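You operate a simulated robot arm through the tools that you are given. There is no shell and no other tool. Be economical: measure what you need, move in short steps, check, and stop when the job is done.

You run a simulated robot arm. Do the job below in one go: nothing can be reset, and whatever is moved stays where it is left.

Task
The filter gauge is in the red: stop the extractor, give the shaker lever three pulls and restart it.
Fine: inlet slide shut while you shake, open again before the restart.
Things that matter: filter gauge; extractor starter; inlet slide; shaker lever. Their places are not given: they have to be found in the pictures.

It is judged by the outcome, as a careful person would: the job done as asked, and still so three seconds after it is handed in. It fails if anything else is knocked over, pushed out of place, dropped, spilled or broken.

Robot
A 6-joint arm with a two-finger parallel gripper, fixed in place. Base frame: the origin is at the foot of the arm, x ahead of it, y to its left, z up. Readings come in m, degrees, newtons and seconds.
With the tool pointing down near the work surface it reaches from about 0.3 to 0.7 m from the base axis. Its first joint turns from -166.0 to 166.0 degrees. Payload 4.1 kg.
Tool frame: the origin (TCP) lies between the finger pads and is the grasp point; the fingertips stand 0.023 m ahead of it; z points along the fingers, y is the line along which they close. The gripper opens to 0.094 m. The fingers are 0.038 m wide and 0.01 m thick; the gripper's body (0.054 by 0.096 m) begins 0.039 m behind the TCP.
Orientation is told as [roll, pitch, yaw] about the base's x, y, z axes, in that order, counted from this pose: with the fingers straight down and closing along the base's y, the tool's x points along the base's -x, its y along +y and its z along -z.

Tools
- The arm moves only by the tool jog_arm. Its argument "targets" is a list of rows, each an object of numbers (a shift or turn left out is 0, a gripper value left out holds the last): "dx", "dy", "dz": the shift along the base's x, y, z in units of 20 mm (1.0 is 20 mm); "wx", "wy", "wz": the turn, a rotation vector about the base's x, y, z in units of 4 degrees (1.0 is 4 degrees). In form: [{"dx": .., "dy": .., "dz": .., "wx": .., "wy": .., "wz": ..}, ...]. A call has 1 to 12 rows; each row shifts and turns the commanded pose from where the row before left it. "gripper" is the opening, from 0 (shut) to 1 (fully open), set as the call begins (left out, the last holds). A call with a number of a shift or a turn outside -1 to 1 is refused whole. A row lasts 0.2 s, in which the tool goes at most 0.05 m and 8.6 degrees; a call with a longer step from one row to the next is refused whole, and so is a gripper value outside its range. A pose out of reach is approached as far as the arm can. The call stops where the force on the tool passes 50 N (or 10 N more than at its start, if that is more) or the arm is blocked; 0.2 s more then pass. Each finger travels about 0.045 m/s and halts on what it meets, pressing with about 41 N; the grip force reading is that of the motor and also rises with nothing between the fingers. The clock runs only during rows and for 0.2 s after the last one: add rows that do not move to give the fingers time. It gives the time, the measured TCP pose, the force on the tool (base axes), the opening and the grip force at its end, in the units of the frame above (readings bear some noise), and new pictures: "show" is both (left out), scene, wrist or none.
- Cameras (640 x 400 px; columns grow to the right, rows downward): "scene" is fixed at [0.0519, 0.4997, 1.7782]; the picture's right is [-0.76, -0.65, 0.00], its down [-0.58, 0.69, -0.43] and it looks along [0.28, -0.33, -0.90] (base axes); focal length 321 px, centre (320, 200). "wrist" rides on the gripper at [-0.039, 0, -0.044] in the tool frame; the picture's right is [0.00, -1.00, 0.00], its down [0.97, 0.00, -0.24] and it looks along [0.24, 0.00, 0.97] (tool axes); focal length 218 px, centre (320, 200).
- raise_lower(by): slides the trunk up (or, below 0, down) by that many m; the arm rides with it, the base frame stays. It gives what a move gives, with no picture.
- locate(camera, pixels): there is no depth. For up to 12 entries [column, row, z] of the newest picture of that camera ("zoom" is the newest enlarged one), the place [x, y] in the base frame at which the ray of that pixel passes the height z, good to about 0.002 m. It takes no simulated time.
- inspect(camera, box): a new picture of the part [left, top, right, bottom] of that camera's present view, enlarged. It takes no simulated time.
- sign_off(): hands the job in; it is judged then, once.

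Go step by step. Measure first, check grasps and placings, and put right what went wrong. The budget is 80 turns and 170 pictures, counting those below and the enlarged ones. Unless the task says otherwise, let go and move clear before handing in, and close with one line.

The tools are called after "Emit:" as a command line: name --argument value ..., lists and objects as JSON in quotes. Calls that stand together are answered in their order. jog_arm: Moves the arm, as the interface text tells. Its arguments: {"type":"object","properties":{"targets":{"type":"array"},"gripper":{"type":"number"},"show":{"type":"string","enum":["both","scene","wrist","none"]}},"required":["targets"]} The other tools are called the same way: raise_lower (by) slides the trunk up or down; locate (camera, pixels) gives the place at which the rays of pixels pass given heights; inspect (camera, box) takes an enlarged picture of a part of a camera's view; sign_off () hands the job in.

At the start:

```text
time: 0.0
ee_pos: [0.1295, 0.2678, 1.4151]
ee_rot: [0.0, -0.1, 0.1]
contact_force: [0.2, 0.1, 0.1]
finger_gap: 0.094
finger_force: 0.1
trunk travel left (down, up): [-0.538, 0.052]
```

scene: 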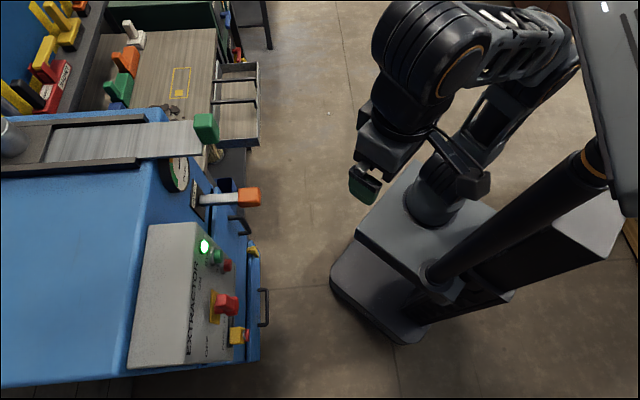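
wrist: 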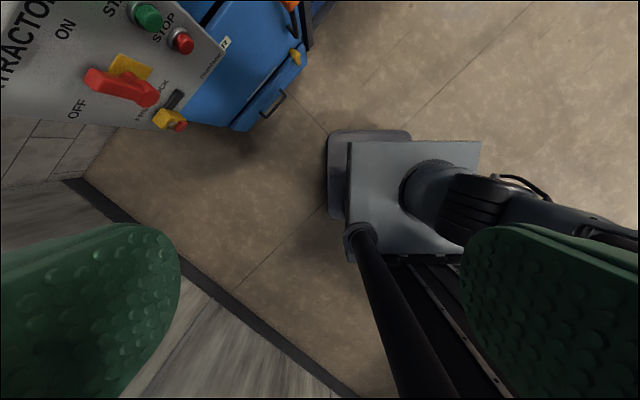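

The scene shows the blue extractor at left: a panel with START/STOP buttons and a red rotary switch (225,305), an orange lever (248,197), a green slide handle (206,127) and a gauge (178,175). I'll enlarge these before moving.

Emit:
inspect --camera "scene" --box '[130, 90, 290, 190]'

Emit:
inspect --camera "scene" --box '[120, 180, 280, 380]'

Emit:
inspect --camera "wrist" --box '[0, 0, 320, 200]'

Emit:
inspect --camera "scene" --box '[0, 0, 240, 150]'

```text
4.00 times, centred on (210, 140) of scene
```

zoom: 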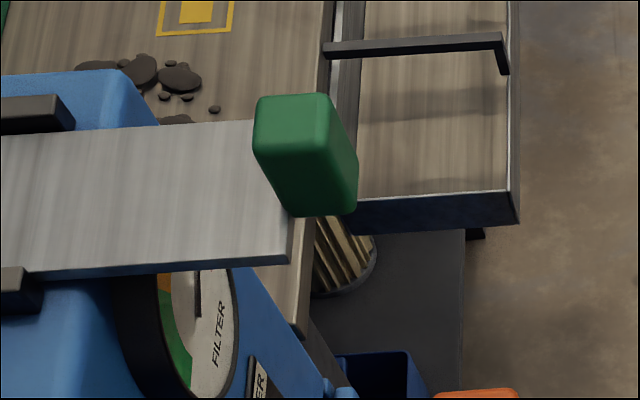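

```text
2.00 times, centred on (200, 280) of scene
```

zoom: 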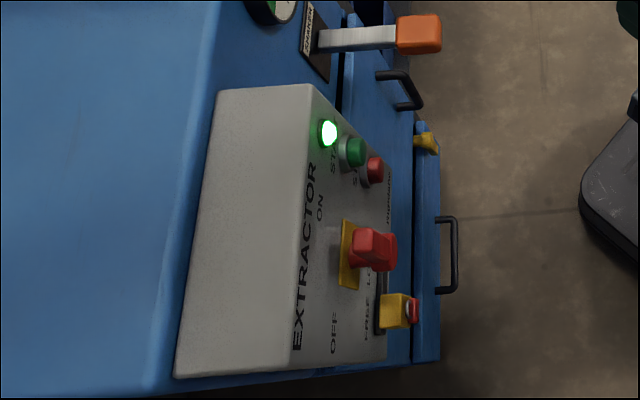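

```text
2.00 times, centred on (160, 100) of wrist
```

zoom: 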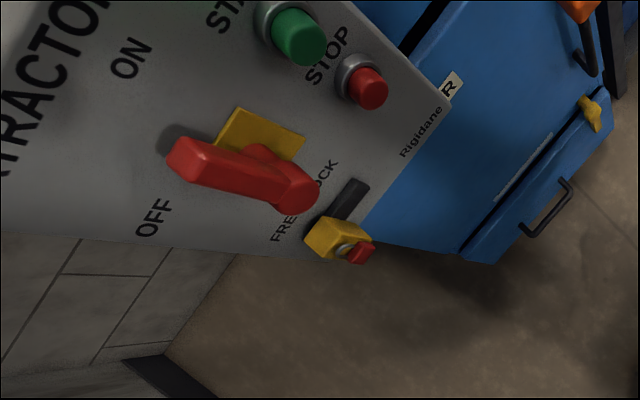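

```text
2.67 times, centred on (120, 75) of scene
```

zoom: 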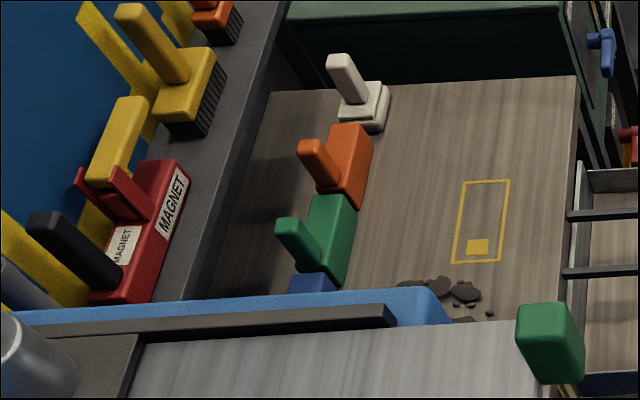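

START and STOP triangulate to about (0.339,0.498,1.114) and (0.339,0.499,1.038), on a vertical panel facing the robot. I'll get the edge directions so I can bring the wrist camera face-on.

Emit:
locate --camera "scene" --pixels '[[195, 223, 1.15], [180, 365, 1.15], [150, 225, 1.15], [132, 365, 1.15], [248, 197, 1.1], [206, 127, 1.25], [200, 154, 1.2], [46, 164, 1.2], [178, 175, 1.1], [258, 360, 0.985]]'

Emit:
jog_arm --targets '[{"wy": -1}, {"wy": -1}, {"wy": -1}, {"wy": -1}, {"wy": -1}, {"wy": -1}, {"wy": -1}, {"wy": -1}, {"wy": -1}, {"wy": -1}, {"wy": -1}, {"wy": -1}]' --show "both"

```text
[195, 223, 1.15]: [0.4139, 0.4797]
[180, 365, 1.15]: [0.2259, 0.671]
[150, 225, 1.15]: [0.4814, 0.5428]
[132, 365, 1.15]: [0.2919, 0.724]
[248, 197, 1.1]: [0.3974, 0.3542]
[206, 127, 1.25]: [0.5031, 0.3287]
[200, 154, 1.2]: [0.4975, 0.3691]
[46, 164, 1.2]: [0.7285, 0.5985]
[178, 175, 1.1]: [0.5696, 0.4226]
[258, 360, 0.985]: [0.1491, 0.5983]
```

```text
time: 2.6
ee_pos: [0.129, 0.2684, 1.4147]
ee_rot: [0.1, -48.1, 0.0]
contact_force: [-0.6, -0.8, -1.2]
finger_gap: 0.0943
finger_force: 0.0
trunk travel left (down, up): [-0.538, 0.052]
```

scene: 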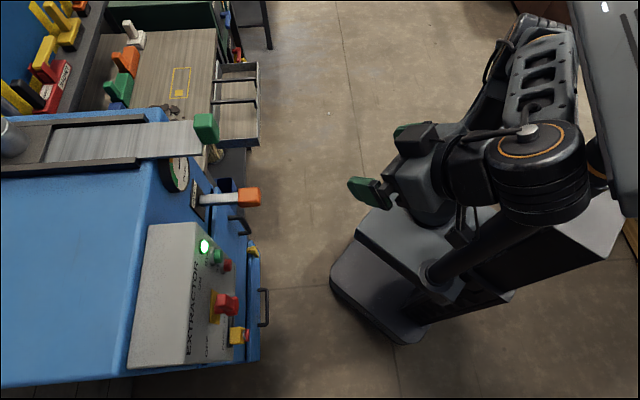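
wrist: 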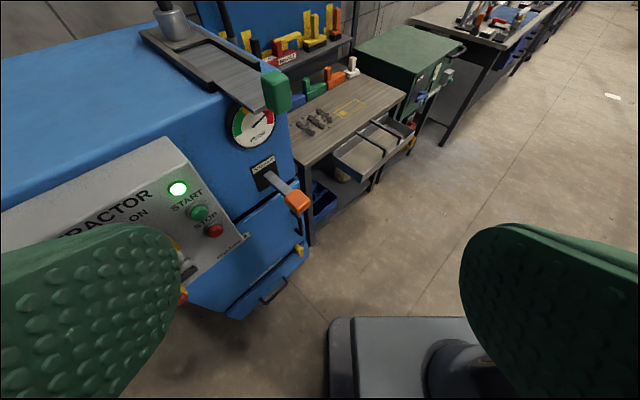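

The wrist now sees the gauge, the shaker lever, the slide and the panel. I'll yaw the tool about 45° left to look square at the machine.

Emit:
jog_arm --targets '[{"wz": 1}, {"wz": 1}, {"wz": 1}, {"wz": 1}, {"wz": 1}, {"wz": 1}, {"wz": 1}, {"wz": 1}, {"wz": 1}, {"wz": 1}, {"wz": 1}, {"wz": 0.25}]' --show "wrist"

Emit:
inspect --camera "wrist" --box '[160, 0, 480, 200]'

Emit:
inspect --camera "wrist" --box '[160, 200, 480, 400]'

```text
time: 5.2
ee_pos: [0.1288, 0.268, 1.4156]
ee_rot: [0.4, -48.2, 44.9]
contact_force: [-0.1, -0.4, 0.4]
finger_gap: 0.0941
finger_force: 0.1
trunk travel left (down, up): [-0.538, 0.052]
```

wrist: 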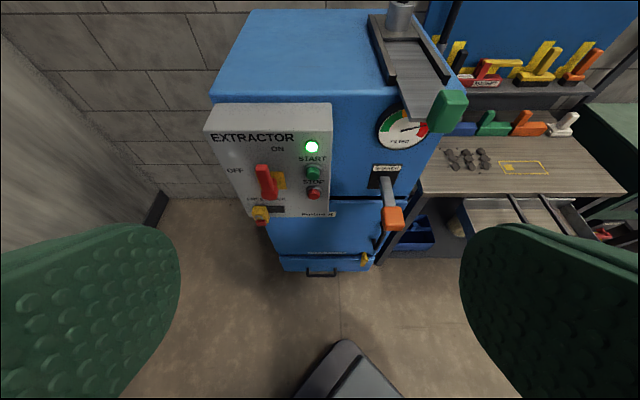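

```text
2.00 times, centred on (320, 100) of wrist
```

zoom: 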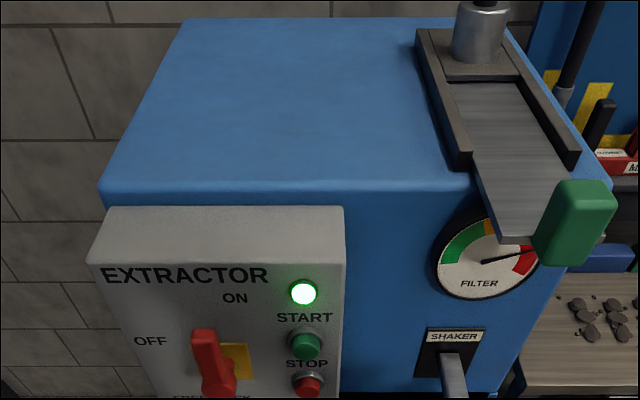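

```text
2.00 times, centred on (320, 300) of wrist
```

zoom: 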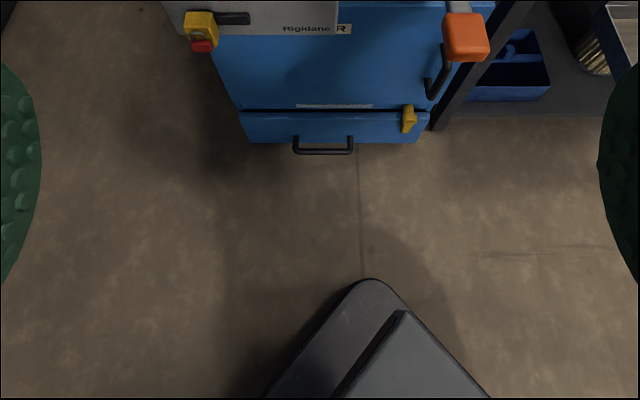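

The panel is now clear: STOP and START buttons, a separate isolator already ON with a padlock slider (leave both alone), the FILTER gauge in the red, the SHAKER lever, and the inlet slide pulled out with a green handle. I'll triangulate the lever, handle and buttons from both cameras.

Emit:
locate --camera "wrist" --pixels '[[392, 218, 1.0], [392, 218, 1.1], [448, 110, 1.2], [448, 110, 1.3], [314, 193, 1.04], [313, 173, 1.11], [404, 121, 1.2], [404, 121, 1.3], [383, 180, 1.0], [383, 180, 1.1]]'

Emit:
locate --camera "scene" --pixels '[[249, 197, 1.0], [249, 197, 1.1], [206, 127, 1.2], [206, 127, 1.3], [227, 265, 1.04], [218, 256, 1.11], [202, 154, 1.2], [202, 154, 1.3], [203, 200, 1.0], [203, 200, 1.1]]'

Emit:
inspect --camera "wrist" --box '[360, 60, 480, 135]'

Emit:
inspect --camera "wrist" --box '[290, 140, 430, 240]'

```text
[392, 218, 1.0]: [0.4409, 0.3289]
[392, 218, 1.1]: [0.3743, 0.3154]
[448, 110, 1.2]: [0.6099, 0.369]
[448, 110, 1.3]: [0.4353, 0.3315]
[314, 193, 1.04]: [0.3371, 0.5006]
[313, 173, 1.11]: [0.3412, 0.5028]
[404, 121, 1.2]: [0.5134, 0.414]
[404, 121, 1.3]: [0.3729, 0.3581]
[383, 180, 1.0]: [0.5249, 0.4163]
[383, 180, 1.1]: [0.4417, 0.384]
```

```text
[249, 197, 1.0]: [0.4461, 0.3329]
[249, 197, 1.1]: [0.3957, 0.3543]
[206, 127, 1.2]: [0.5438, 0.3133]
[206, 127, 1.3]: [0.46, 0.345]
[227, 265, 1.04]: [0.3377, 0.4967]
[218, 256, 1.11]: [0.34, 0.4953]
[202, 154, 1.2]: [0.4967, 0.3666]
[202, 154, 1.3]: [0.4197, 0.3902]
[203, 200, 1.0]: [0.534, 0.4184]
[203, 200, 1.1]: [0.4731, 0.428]
```

```text
5.33 times, centred on (420, 98) of wrist
```

zoom: 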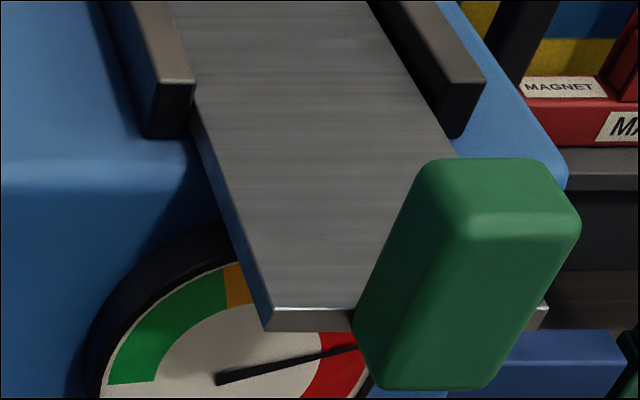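

```text
4.00 times, centred on (360, 190) of wrist
```

zoom: 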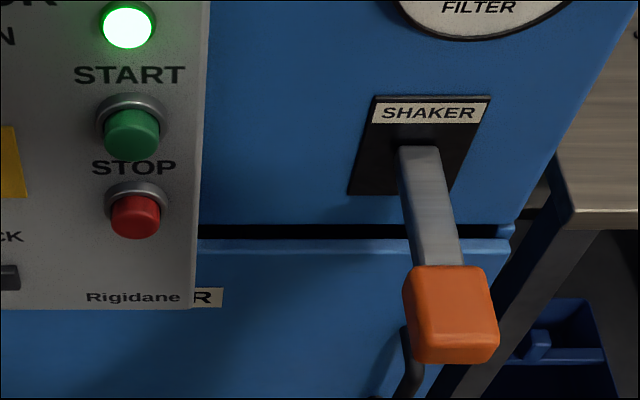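

Estimates: orange knob near (0.45,0.33,0.985), with its bar running out along the machine normal; green handle near (0.483,0.339,1.273); STOP near (0.338,0.498,1.039). STOP comes first: I'll level the tool, shut the fingers and lower the trunk.

Emit:
jog_arm --targets '[{"wx": 0.707, "wy": -0.707}, {"wx": 0.707, "wy": -0.707}, {"wx": 0.707, "wy": -0.707}, {"wx": 0.707, "wy": -0.707}, {"wx": 0.707, "wy": -0.707}, {"wx": 0.707, "wy": -0.707}, {"wx": 0.707, "wy": -0.707}, {"wx": 0.707, "wy": -0.707}]' --gripper 0 --show "none"

Emit:
raise_lower --by -0.3

Emit:
jog_arm --targets '[{"dz": 0}]'

```text
time: 7.0
ee_pos: [0.1295, 0.2671, 1.414]
ee_rot: [0.0, -80.1, 45.0]
contact_force: [0.3, -0.4, -0.3]
finger_gap: 0.0001
finger_force: 40.7
trunk travel left (down, up): [-0.538, 0.052]
```

```text
time: 10.0
ee_pos: [0.1294, 0.268, 1.1145]
ee_rot: [-0.2, -80.0, 45.0]
contact_force: [-0.2, -0.7, 0.4]
finger_gap: 0.0001
finger_force: 40.9
trunk travel left (down, up): [-0.238, 0.352]
```

```text
time: 10.4
ee_pos: [0.1298, 0.2678, 1.1126]
ee_rot: [0.0, -80.0, 45.1]
contact_force: [0.1, -0.2, 0.4]
finger_gap: 0.0
finger_force: 40.9
trunk travel left (down, up): [-0.238, 0.352]
```

scene: 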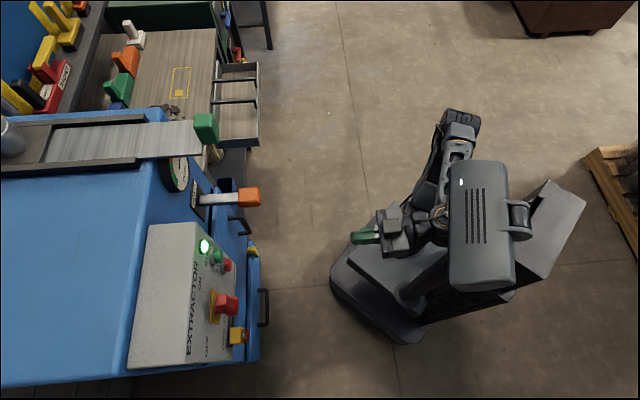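
wrist: 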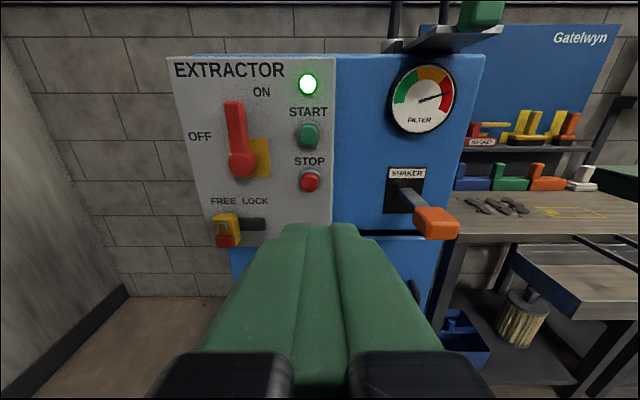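

This face-on view shows everything clearly. I'll fix STOP (310,182), START (309,135) and the knob (436,223) again from it.

Emit:
locate --camera "wrist" --pixels '[[310, 182, 1.03], [310, 182, 1.04], [310, 182, 1.05], [309, 135, 1.11], [309, 135, 1.12], [436, 223, 0.98], [436, 223, 1.0], [403, 196, 1.0], [403, 196, 1.02], [481, 12, 1.27]]'

Emit:
inspect --camera "wrist" --box '[360, 150, 480, 250]'

```text
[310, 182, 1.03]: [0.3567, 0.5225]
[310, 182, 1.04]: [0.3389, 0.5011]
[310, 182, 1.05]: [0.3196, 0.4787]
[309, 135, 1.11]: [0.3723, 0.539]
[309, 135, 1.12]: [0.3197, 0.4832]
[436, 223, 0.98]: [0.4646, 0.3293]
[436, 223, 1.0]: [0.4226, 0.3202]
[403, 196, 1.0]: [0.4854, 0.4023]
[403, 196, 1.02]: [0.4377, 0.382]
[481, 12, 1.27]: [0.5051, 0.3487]
```

```text
4.00 times, centred on (420, 200) of wrist
```

zoom: 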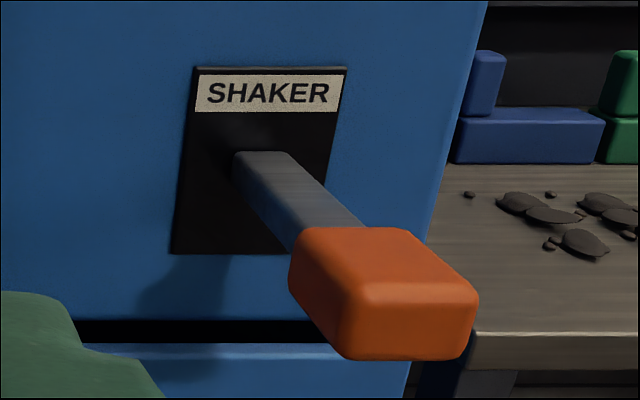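

STOP is confirmed at (0.339,0.501,1.040). I'll move the closed fingertips to about 25 mm in front of it.

Emit:
jog_arm --targets '[{"dz": -0.7, "dx": -0.6, "dy": 0.6}, {"dz": -0.7}, {"dz": -0.7}, {"dz": -0.7}, {"dz": -0.6}, {"dx": 0.935, "dy": 0.935}, {"dx": 0.935, "dy": 0.935}, {"dx": 0.935, "dy": 0.935}, {"dx": 0.935, "dy": 0.935}, {"dx": 0.935, "dy": 0.935}, {"dx": 0.935, "dy": 0.935}, {"dx": 0.935, "dy": 0.935}]'

```text
time: 13.0
ee_pos: [0.2473, 0.4096, 1.0458]
ee_rot: [0.1, -79.9, 44.9]
contact_force: [0.3, 0.1, 0.2]
finger_gap: 0.0001
finger_force: 41.0
trunk travel left (down, up): [-0.238, 0.352]
```

scene: 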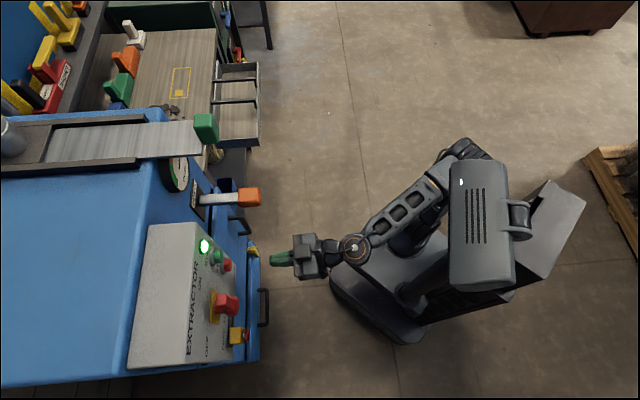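
wrist: 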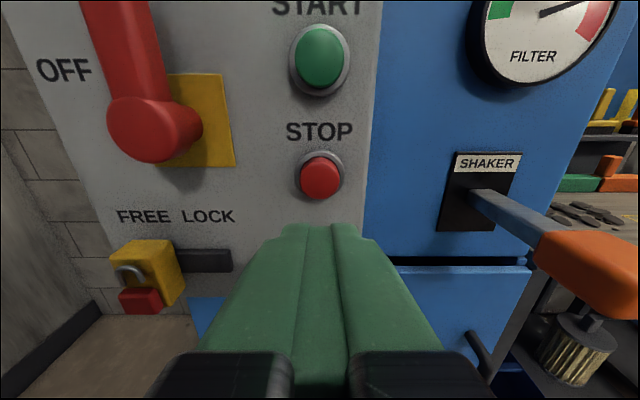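

Lateral alignment is good (-0.1147 against -0.1146). I'll advance and creep in to press STOP.

Emit:
jog_arm --targets '[{"dx": 0.8, "dy": 0.8}, {"dx": 0.8, "dy": 0.8}, {"dx": 0.8, "dy": 0.8}, {"dx": 0.8, "dy": 0.8}, {"dx": 0.2, "dy": 0.2}, {"dx": 0.2, "dy": 0.2}, {"dx": 0.2, "dy": 0.2}, {"dx": 0.2, "dy": 0.2}]'

```text
time: 14.5
ee_pos: [0.3166, 0.4807, 1.0455]
ee_rot: [-0.1, -80.0, 45.3]
contact_force: [-24.9, -32.4, -4.5]
finger_gap: 0.0
finger_force: 41.3
trunk travel left (down, up): [-0.238, 0.352]
stopped in row 7: the force on the tool passed its limit (the readings are from after the stop); the commanded pose is now the measured one
```

scene: 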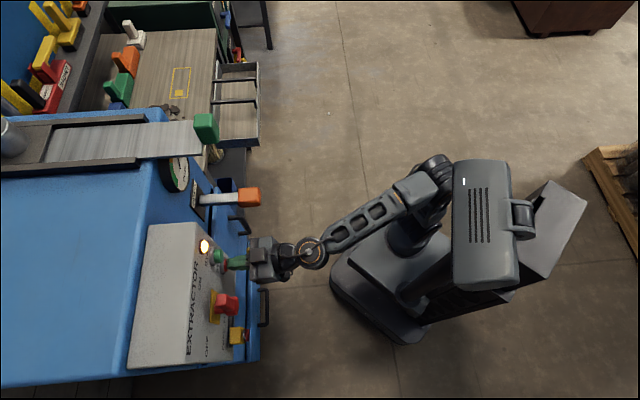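
wrist: 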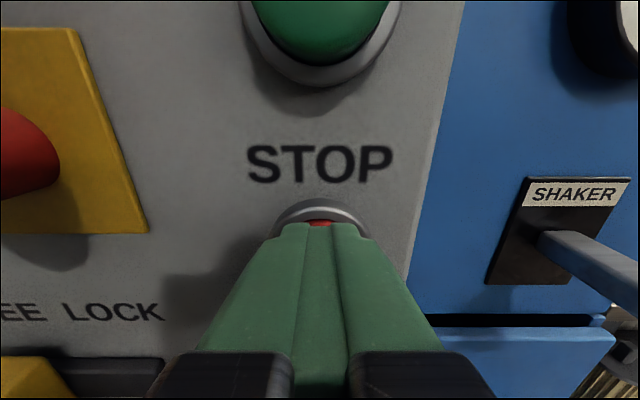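

The lamp changed from green to amber, so STOP registered, possibly with the fan running down. I'll back off 0.15 m and check the lamp.

Emit:
jog_arm --targets '[{"dx": -0.6, "dy": -0.6}, {"dx": -0.9, "dy": -0.9}, {"dx": -0.9, "dy": -0.9}, {"dx": -0.9, "dy": -0.9}, {"dx": -0.9, "dy": -0.9}, {"dx": -0.9, "dy": -0.9}]'

Emit:
inspect --camera "scene" --box '[160, 110, 270, 350]'

```text
time: 15.9
ee_pos: [0.217, 0.3807, 1.0437]
ee_rot: [-0.4, -79.7, 45.3]
contact_force: [0.2, 0.5, 0.8]
finger_gap: 0.0
finger_force: 41.3
trunk travel left (down, up): [-0.238, 0.352]
```

scene: 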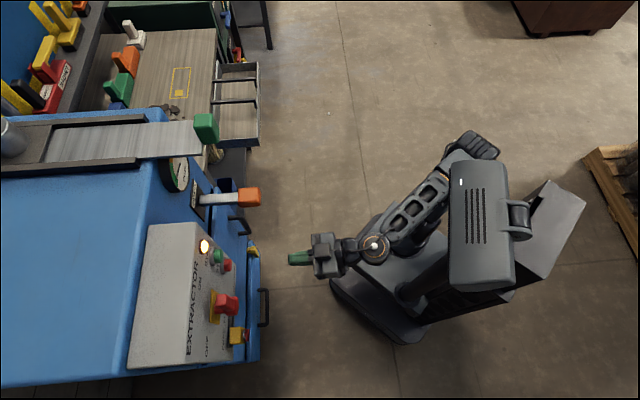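
wrist: 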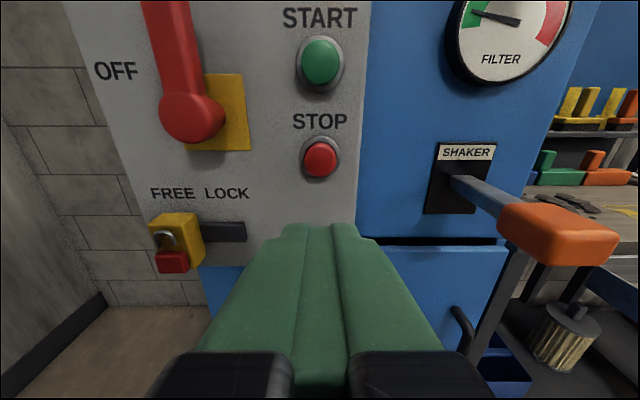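

```text
1.67 times, centred on (215, 230) of scene
```

zoom: 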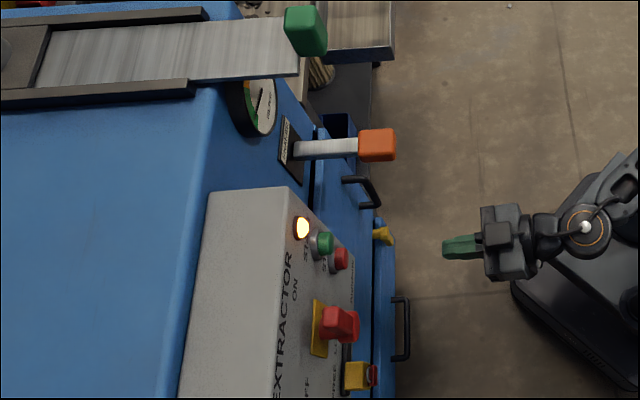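

The extractor is stopped: the lamp is amber and the gauge has dropped. Next is the inlet slide. I'll raise the trunk, tilt the tool back to about 48° and move sideways in front of the green handle, fingers open.

Emit:
raise_lower --by 0.31

Emit:
jog_arm --targets '[{"wx": -0.707, "wy": 0.707, "dx": 0.8, "dy": -0.8}, {"wx": -0.707, "wy": 0.707, "dx": 0.8, "dy": -0.8}, {"wx": -0.707, "wy": 0.707, "dx": 0.8, "dy": -0.8}, {"wx": -0.707, "wy": 0.707, "dx": 0.8, "dy": -0.8}, {"wx": -0.707, "wy": 0.707, "dx": 0.8, "dy": -0.8}, {"wx": -0.707, "wy": 0.707, "dx": 0.8, "dy": -0.8}, {"wx": -0.707, "wy": 0.707, "dx": 0.8, "dy": -0.8}, {"wx": -0.707, "wy": 0.707, "dx": 0.8, "dy": -0.8}, {"dx": 0.8, "dy": -0.8}, {"dx": 0.5, "dy": -0.5}]' --gripper 1

```text
time: 19.0
ee_pos: [0.2185, 0.3799, 1.3511]
ee_rot: [-0.3, -79.7, 45.3]
contact_force: [0.3, 0.5, -0.5]
finger_gap: 0.0
finger_force: 40.7
trunk travel left (down, up): [-0.548, 0.042]
```

```text
time: 21.2
ee_pos: [0.3712, 0.2259, 1.3524]
ee_rot: [-0.1, -47.6, 45.1]
contact_force: [-1.0, 0.3, 0.7]
finger_gap: 0.0938
finger_force: 0.0
trunk travel left (down, up): [-0.548, 0.042]
```

scene: 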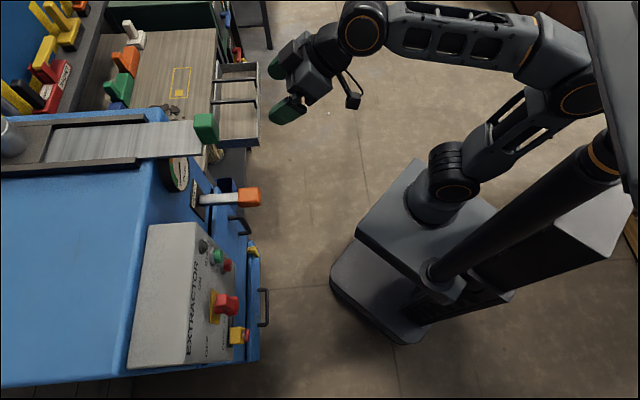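
wrist: 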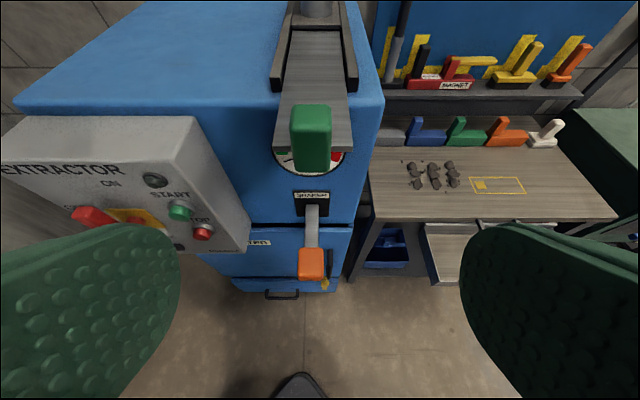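

The lamp is now dark, so the fan has fully run down. The green handle sits at about (311,137), nearly centred; I'll measure it.

Emit:
inspect --camera "wrist" --box '[250, 0, 390, 180]'

Emit:
locate --camera "wrist" --pixels '[[311, 112, 1.3], [311, 112, 1.28], [293, 168, 1.24], [331, 168, 1.24], [273, 148, 1.23], [352, 152, 1.23], [311, 262, 0.985], [287, 28, 1.23]]'

Emit:
locate --camera "scene" --pixels '[[203, 116, 1.3], [203, 116, 1.28], [210, 142, 1.24], [202, 155, 1.23], [202, 155, 1.22]]'

```text
2.22 times, centred on (320, 90) of wrist
```

zoom: 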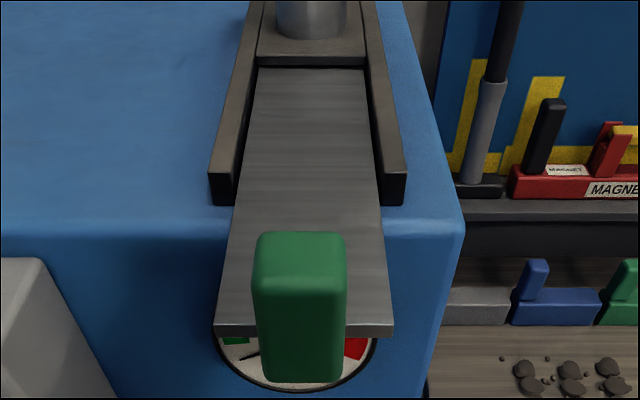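

```text
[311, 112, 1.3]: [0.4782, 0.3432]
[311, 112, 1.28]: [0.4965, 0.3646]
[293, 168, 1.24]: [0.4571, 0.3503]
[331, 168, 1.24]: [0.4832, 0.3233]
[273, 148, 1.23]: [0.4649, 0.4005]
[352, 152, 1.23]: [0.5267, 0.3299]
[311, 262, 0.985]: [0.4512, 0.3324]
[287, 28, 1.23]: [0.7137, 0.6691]
```

```text
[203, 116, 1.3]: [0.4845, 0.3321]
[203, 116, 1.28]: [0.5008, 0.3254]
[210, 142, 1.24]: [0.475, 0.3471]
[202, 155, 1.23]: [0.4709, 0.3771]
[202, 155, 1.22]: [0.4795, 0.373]
```

The handle's lateral coordinate is about 0.094, its top is near z=1.30, and it sits at the plate's front end. I'll go in with open fingers straddling it sideways, staying above the plate (z about 1.235).

Emit:
jog_arm --targets '[{"dx": 0.65, "dy": 0.728, "dz": -0.45}, {"dx": 0.65, "dy": 0.728, "dz": -0.45}, {"dx": 0.65, "dy": 0.728, "dz": -0.45}, {"dx": 0.65, "dy": 0.728, "dz": -0.45}, {"dx": 0.65, "dy": 0.728, "dz": -0.45}, {"dx": 0.65, "dy": 0.728, "dz": -0.45}, {"dx": 0.65, "dy": 0.728, "dz": -0.45}, {"dx": 0.65, "dy": 0.728, "dz": -0.45}]'

```text
time: 23.0
ee_pos: [0.4754, 0.3432, 1.2784]
ee_rot: [-0.1, -47.8, 45.1]
contact_force: [0.1, 0.4, -0.4]
finger_gap: 0.0938
finger_force: 0.2
trunk travel left (down, up): [-0.548, 0.042]
```

scene: 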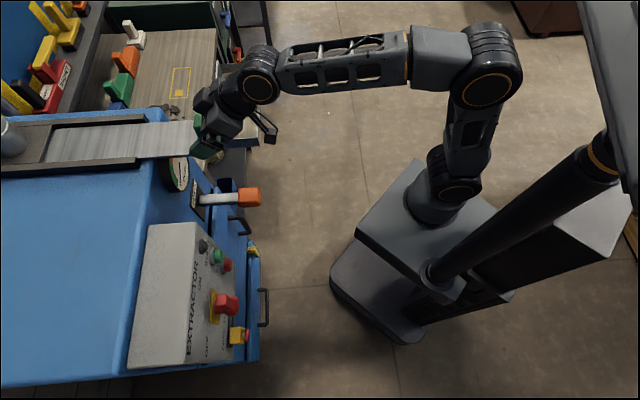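
wrist: 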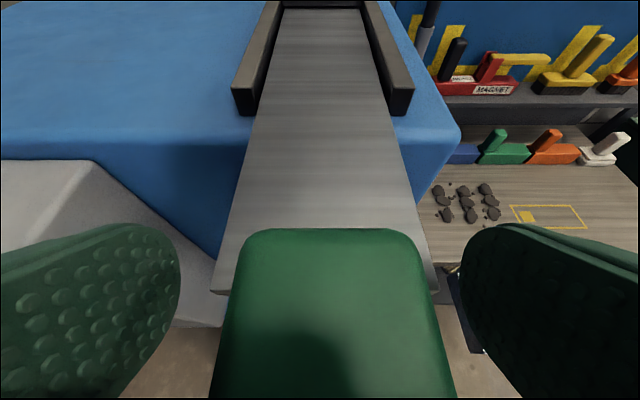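

The handle is between the pads and centred near column 325. I'll close on it.

Emit:
jog_arm --targets '[{}, {}, {}, {}, {}]' --gripper 0

```text
time: 24.2
ee_pos: [0.476, 0.3437, 1.2795]
ee_rot: [0.1, -47.7, 45.0]
contact_force: [4.6, -3.6, 0.0]
finger_gap: 0.0357
finger_force: 45.0
trunk travel left (down, up): [-0.548, 0.042]
```

scene: 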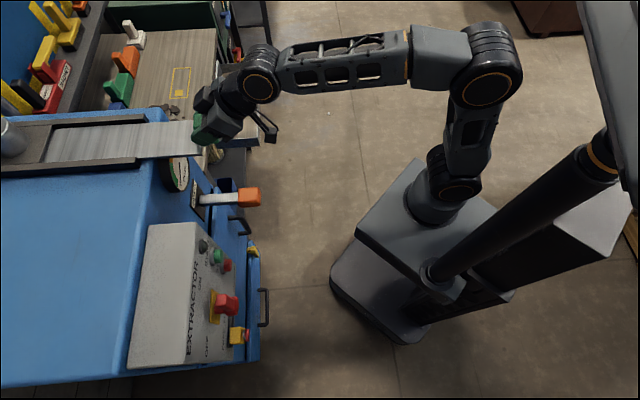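
wrist: 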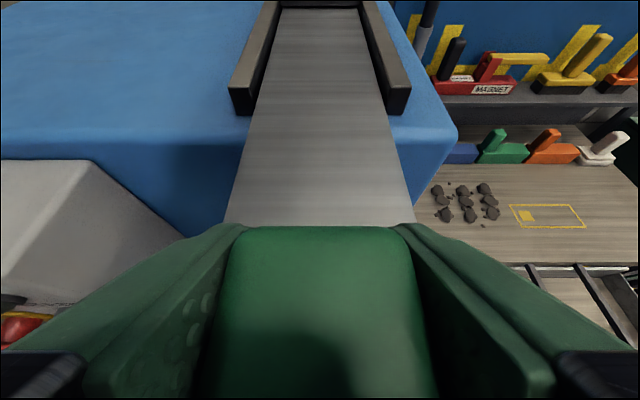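

Gripped at 36 mm. I'll push the slide in along the 45° normal.

Emit:
jog_arm --targets '[{"dx": 0.3, "dy": 0.3}, {"dx": 0.3, "dy": 0.3}, {"dx": 0.3, "dy": 0.3}, {"dx": 0.3, "dy": 0.3}, {"dx": 0.3, "dy": 0.3}, {"dx": 0.3, "dy": 0.3}, {"dx": 0.3, "dy": 0.3}, {"dx": 0.3, "dy": 0.3}]'

```text
time: 26.0
ee_pos: [0.5256, 0.3906, 1.2789]
ee_rot: [0.0, -47.4, 45.1]
contact_force: [3.6, -6.9, -14.3]
finger_gap: 0.0358
finger_force: 44.9
trunk travel left (down, up): [-0.548, 0.042]
```

scene: 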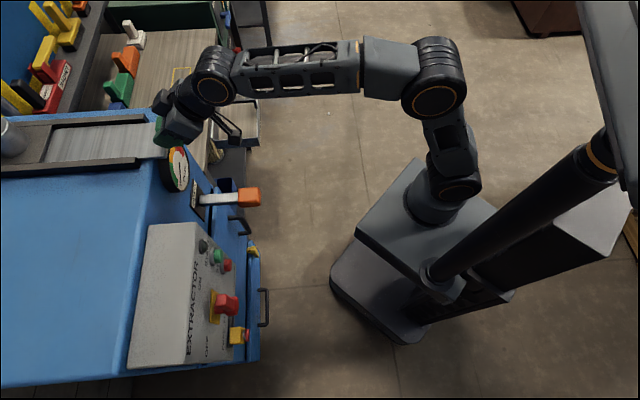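
wrist: 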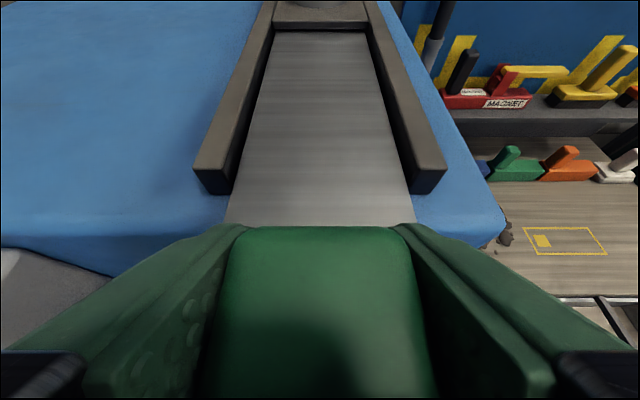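

The slide moves freely, now 0.068 m in. I'll keep going in small steps until it stops.

Emit:
jog_arm --targets '[{"dx": 0.2, "dy": 0.2}, {"dx": 0.2, "dy": 0.2}, {"dx": 0.2, "dy": 0.2}, {"dx": 0.2, "dy": 0.2}, {"dx": 0.2, "dy": 0.2}, {"dx": 0.2, "dy": 0.2}, {"dx": 0.2, "dy": 0.2}, {"dx": 0.2, "dy": 0.2}]'

```text
time: 27.2
ee_pos: [0.5396, 0.4052, 1.2842]
ee_rot: [0.0, -47.6, 45.0]
contact_force: [-24.7, -29.9, 7.5]
finger_gap: 0.0359
finger_force: 45.3
trunk travel left (down, up): [-0.548, 0.042]
stopped in row 6: the force on the tool passed its limit (the readings are from after the stop); the commanded pose is now the measured one
```

scene: 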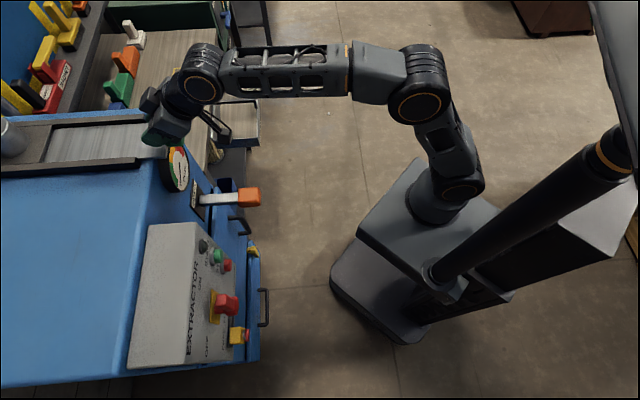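
wrist: 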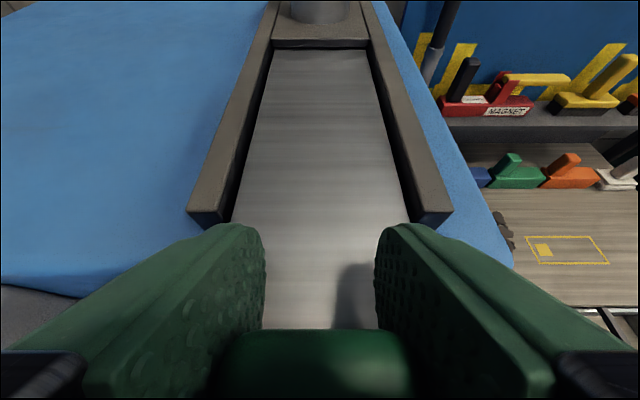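

The fingers slid forward over the handle, which means the slide reached its stop. I'll release, back off and check.

Emit:
jog_arm --targets '[{}, {}, {"dx": -0.5, "dy": -0.5, "dz": 0.4}, {"dx": -0.7, "dy": -0.7, "dz": 0.6}, {"dx": -0.7, "dy": -0.7, "dz": 0.6}, {"dx": -0.7, "dy": -0.7, "dz": 0.6}, {"dx": -0.7, "dy": -0.7, "dz": 0.6}, {"dx": -0.7, "dy": -0.7, "dz": 0.6}]' --gripper 0.8

Emit:
inspect --camera "scene" --box '[0, 90, 240, 240]'

Emit:
inspect --camera "wrist" --box '[220, 0, 420, 200]'

```text
time: 29.0
ee_pos: [0.4631, 0.3315, 1.3468]
ee_rot: [-0.1, -47.5, 45.1]
contact_force: [0.0, 0.1, 0.1]
finger_gap: 0.0753
finger_force: 0.1
trunk travel left (down, up): [-0.548, 0.042]
```

scene: 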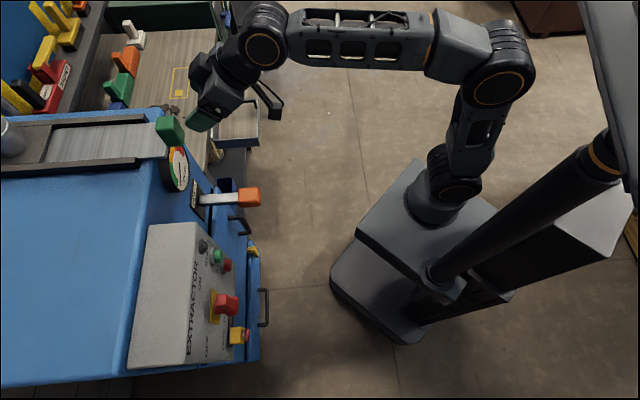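
wrist: 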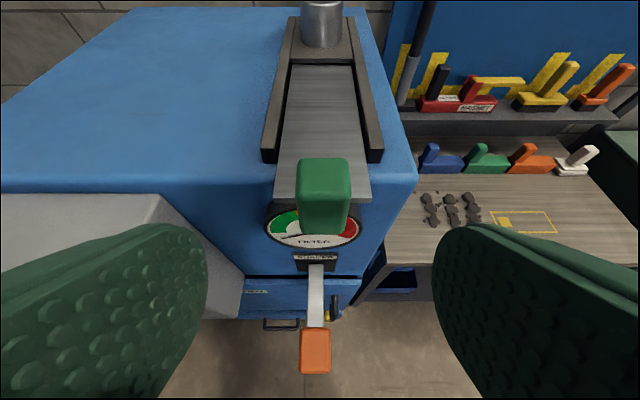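

```text
2.67 times, centred on (120, 165) of scene
```

zoom: 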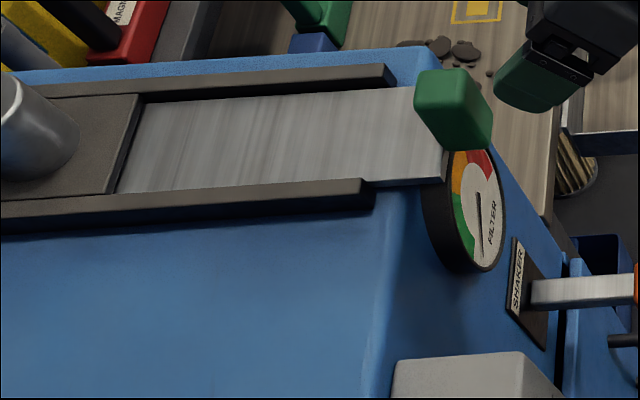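

```text
2.00 times, centred on (320, 100) of wrist
```

zoom: 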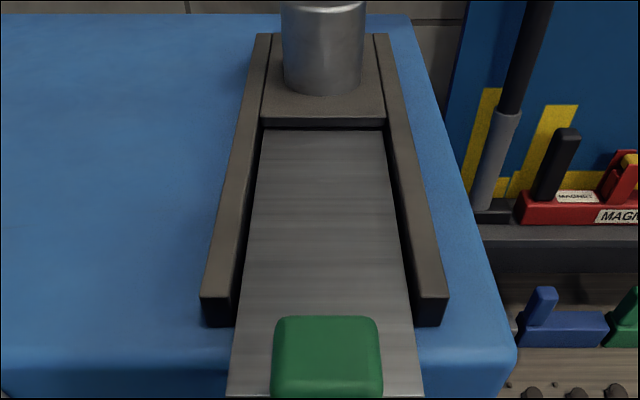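

The slide has moved in; I'll measure its travel to see whether it hit a real stop or the grip slipped early.

Emit:
locate --camera "scene" --pixels '[[202, 155.5, 1.23], [166.5, 159.4, 1.23], [136, 169, 1.25], [168, 119, 1.3], [203, 116, 1.3]]'

Emit:
locate --camera "wrist" --pixels '[[323, 158, 1.3], [371, 202, 1.23]]'

```text
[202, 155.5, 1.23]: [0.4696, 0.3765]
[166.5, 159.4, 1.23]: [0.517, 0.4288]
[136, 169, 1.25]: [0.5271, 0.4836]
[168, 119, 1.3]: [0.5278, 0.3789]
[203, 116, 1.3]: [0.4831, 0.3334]
```

```text
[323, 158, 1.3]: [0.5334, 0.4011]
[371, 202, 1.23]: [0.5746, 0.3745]
```

Travel is about 70 mm and it held against roughly 39 N, so the slide is at its shut stop. Next is the shaker: back away, level the tool and lower the trunk to the knob's height.

Emit:
jog_arm --targets '[{"dx": -0.79, "dy": -0.71}, {"dx": -0.79, "dy": -0.71}, {"dx": -0.79, "dy": -0.71, "wx": 0.707, "wy": -0.707}, {"dx": -0.79, "dy": -0.71, "wx": 0.707, "wy": -0.707}, {"dx": -0.79, "dy": -0.71, "wx": 0.707, "wy": -0.707}, {"dx": -0.79, "dy": -0.71, "wx": 0.707, "wy": -0.707}, {"dx": -0.79, "dy": -0.71, "wx": 0.707, "wy": -0.707}, {"dx": -0.79, "dy": -0.71, "wx": 0.707, "wy": -0.707}, {"wx": 0.707, "wy": -0.707}, {"wx": 0.707, "wy": -0.707}]' --gripper 1 --show "none"

Emit:
raise_lower --by -0.35

Emit:
jog_arm --targets '[{}]'

```text
time: 31.2
ee_pos: [0.3371, 0.2178, 1.3493]
ee_rot: [-0.6, -79.6, 45.6]
contact_force: [-0.1, 0.1, 0.1]
finger_gap: 0.094
finger_force: 0.1
trunk travel left (down, up): [-0.548, 0.042]
```

```text
time: 33.1
ee_pos: [0.3178, 0.2079, 1.0268]
ee_rot: [8.4, -61.1, 37.3]
contact_force: [-0.1, 0.1, -0.3]
finger_gap: 0.094
finger_force: 0.0
trunk travel left (down, up): [-0.372, 0.218]
stopped: the arm was blocked; the commanded pose is now the measured one
```

```text
time: 33.5
ee_pos: [0.3165, 0.209, 1.0242]
ee_rot: [8.5, -60.9, 37.4]
contact_force: [0.3, 0.1, 0.1]
finger_gap: 0.0938
finger_force: 0.1
trunk travel left (down, up): [-0.372, 0.218]
```

scene: 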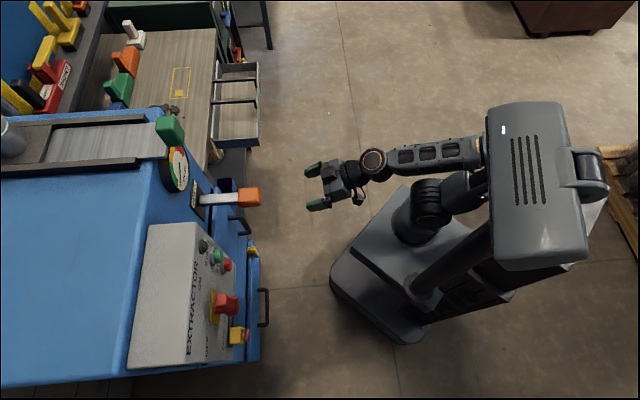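
wrist: 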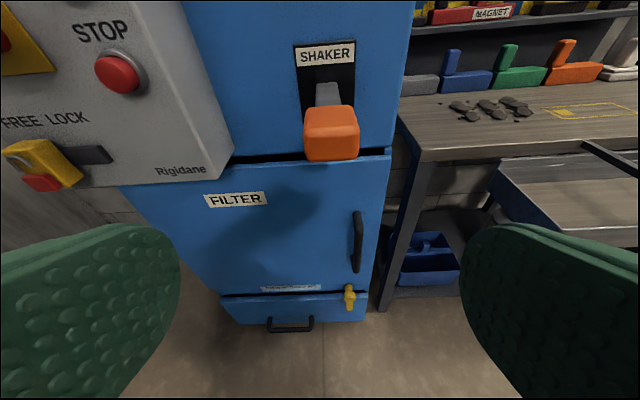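

The arm fouled itself on the way down and stopped with the tool 29° below level, but the direction (about 45°) is right and it sits clear in front of the lever. I'll remove the 4° roll and fix the knob position.

Emit:
jog_arm --targets '[{"wx": -0.7, "wy": -0.76, "wz": 0.57}, {}]'

Emit:
inspect --camera "wrist" --box '[240, 20, 420, 200]'

```text
time: 34.1
ee_pos: [0.3254, 0.2121, 1.0318]
ee_rot: [-0.4, -61.8, 47.1]
contact_force: [-0.5, -0.1, -0.1]
finger_gap: 0.0938
finger_force: 0.1
out of reach, approached as far as the arm can: row 1
trunk travel left (down, up): [-0.372, 0.218]
```

scene: 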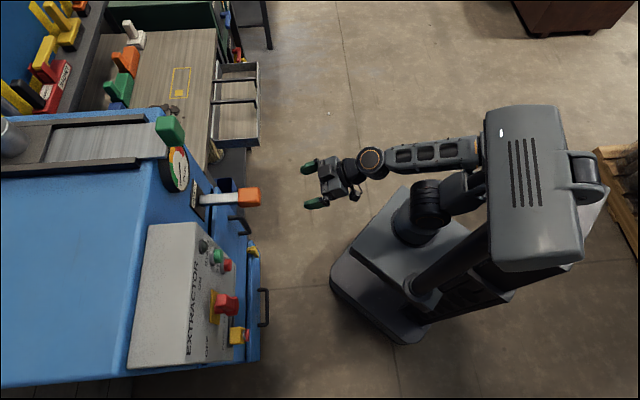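
wrist: 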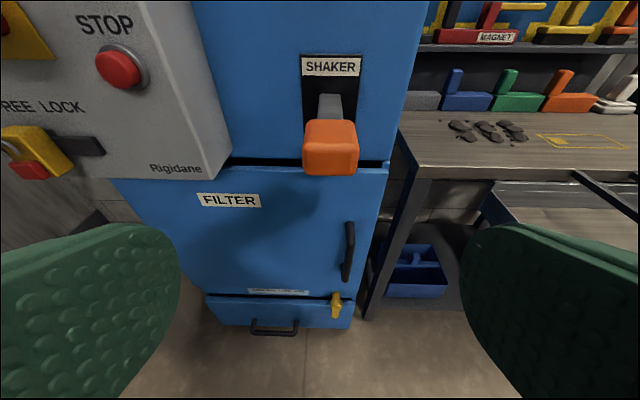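

```text
2.22 times, centred on (330, 110) of wrist
```

zoom: 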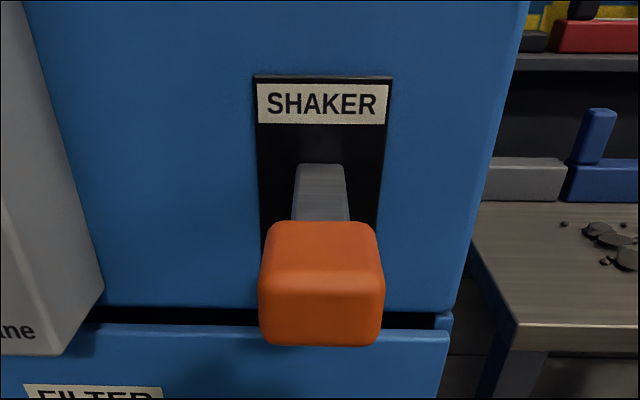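

Levelled and clear of the machine. I'll locate the knob precisely: front face centre about (330,155), top edge (331,122).

Emit:
locate --camera "wrist" --pixels '[[330, 150, 0.985], [330, 122, 1.005], [313, 147, 0.985], [348, 147, 0.985], [330, 174, 0.965]]'

Emit:
locate --camera "scene" --pixels '[[248, 197, 0.985], [240, 189, 1.005], [258, 188, 1.005], [238, 207, 1.005], [262, 206, 0.985]]'

Emit:
inspect --camera "scene" --box '[190, 170, 270, 220]'

```text
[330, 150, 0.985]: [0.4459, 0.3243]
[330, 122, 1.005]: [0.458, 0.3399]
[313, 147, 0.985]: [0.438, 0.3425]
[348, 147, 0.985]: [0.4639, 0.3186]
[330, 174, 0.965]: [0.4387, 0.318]
```

```text
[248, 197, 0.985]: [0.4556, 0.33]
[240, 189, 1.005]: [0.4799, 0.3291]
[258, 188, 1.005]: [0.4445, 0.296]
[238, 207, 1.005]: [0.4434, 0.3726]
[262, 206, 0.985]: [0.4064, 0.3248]
```

```text
8.00 times, centred on (230, 195) of scene
```

zoom: 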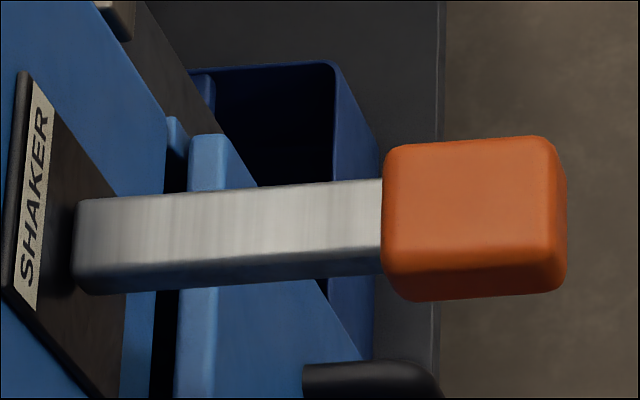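

The knob centre is about lateral 0.085, depth 0.552, z 0.987, and about 36 mm wide. I'll move in with open fingers around it.

Emit:
jog_arm --targets '[{"dx": 0.78, "dy": 0.74, "dz": -0.26, "wz": -0.5}, {"dx": 0.78, "dy": 0.74, "dz": -0.26}, {"dx": 0.78, "dy": 0.74, "dz": -0.26}, {"dx": 0.78, "dy": 0.74, "dz": -0.26}, {"dx": 0.78, "dy": 0.74, "dz": -0.26}, {"dx": 0.78, "dy": 0.74, "dz": -0.26}, {"dx": 0.78, "dy": 0.74, "dz": -0.26}]'

```text
time: 35.7
ee_pos: [0.4362, 0.316, 0.9964]
ee_rot: [-0.2, -61.8, 45.2]
contact_force: [-0.3, 0.3, -0.1]
finger_gap: 0.094
finger_force: 0.0
trunk travel left (down, up): [-0.372, 0.218]
```

scene: 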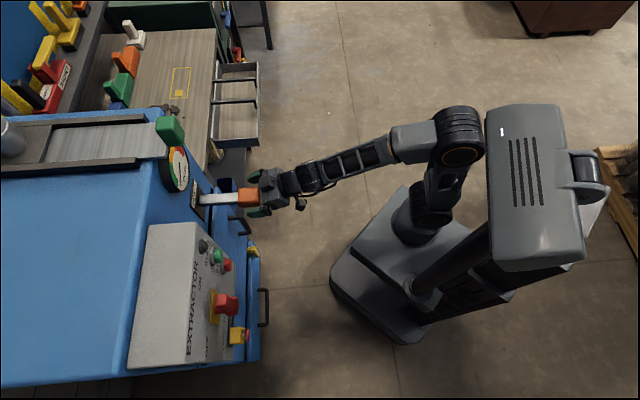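
wrist: 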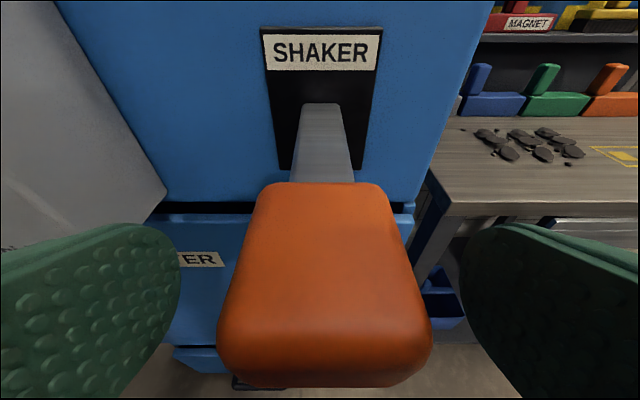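

The knob is centred between the fingers (column 323). I'll go 15 mm further and close.

Emit:
jog_arm --targets '[{"dx": 0.53, "dy": 0.53, "dz": -0.4}, {}]' --show "none"

Emit:
jog_arm --targets '[{}, {}, {}, {}, {}]' --gripper 0

```text
time: 36.3
ee_pos: [0.4464, 0.3275, 0.9882]
ee_rot: [-0.2, -61.8, 45.1]
contact_force: [-0.3, -0.3, 0.3]
finger_gap: 0.094
finger_force: 0.0
trunk travel left (down, up): [-0.372, 0.218]
```

```text
time: 37.5
ee_pos: [0.4472, 0.3257, 0.988]
ee_rot: [-0.2, -61.7, 45.0]
contact_force: [3.6, -1.9, -0.4]
finger_gap: 0.0497
finger_force: 45.4
trunk travel left (down, up): [-0.372, 0.218]
```

scene: 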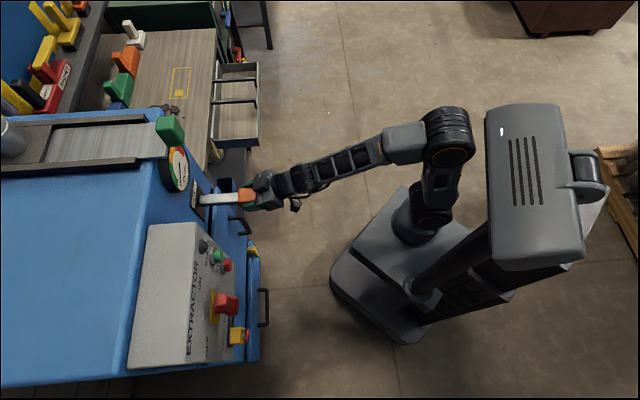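
wrist: 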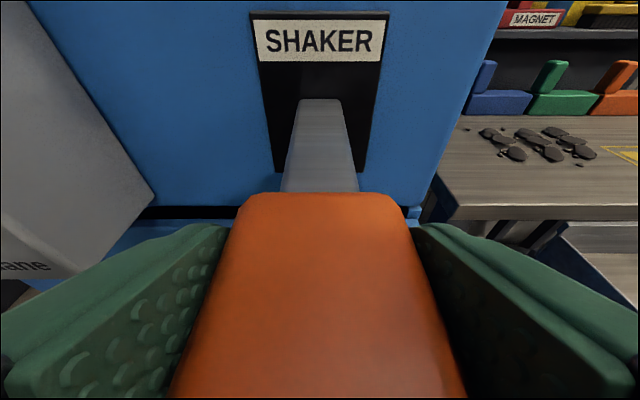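

The knob is gripped at 50 mm. I'll test the direction with a gentle downward pull.

Emit:
jog_arm --targets '[{"dz": -0.2}, {"dz": -0.2}, {"dz": -0.2}, {"dz": -0.2}]' --show "wrist"

```text
time: 38.5
ee_pos: [0.4461, 0.3268, 0.9748]
ee_rot: [-0.1, -62.0, 45.1]
contact_force: [9.5, -2.1, 13.5]
finger_gap: 0.0499
finger_force: 44.9
trunk travel left (down, up): [-0.372, 0.218]
```

wrist: 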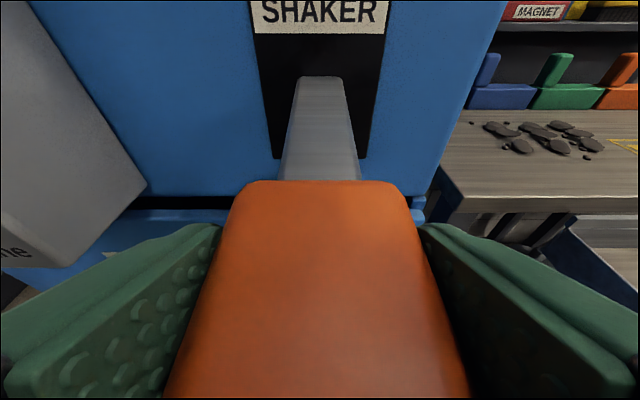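

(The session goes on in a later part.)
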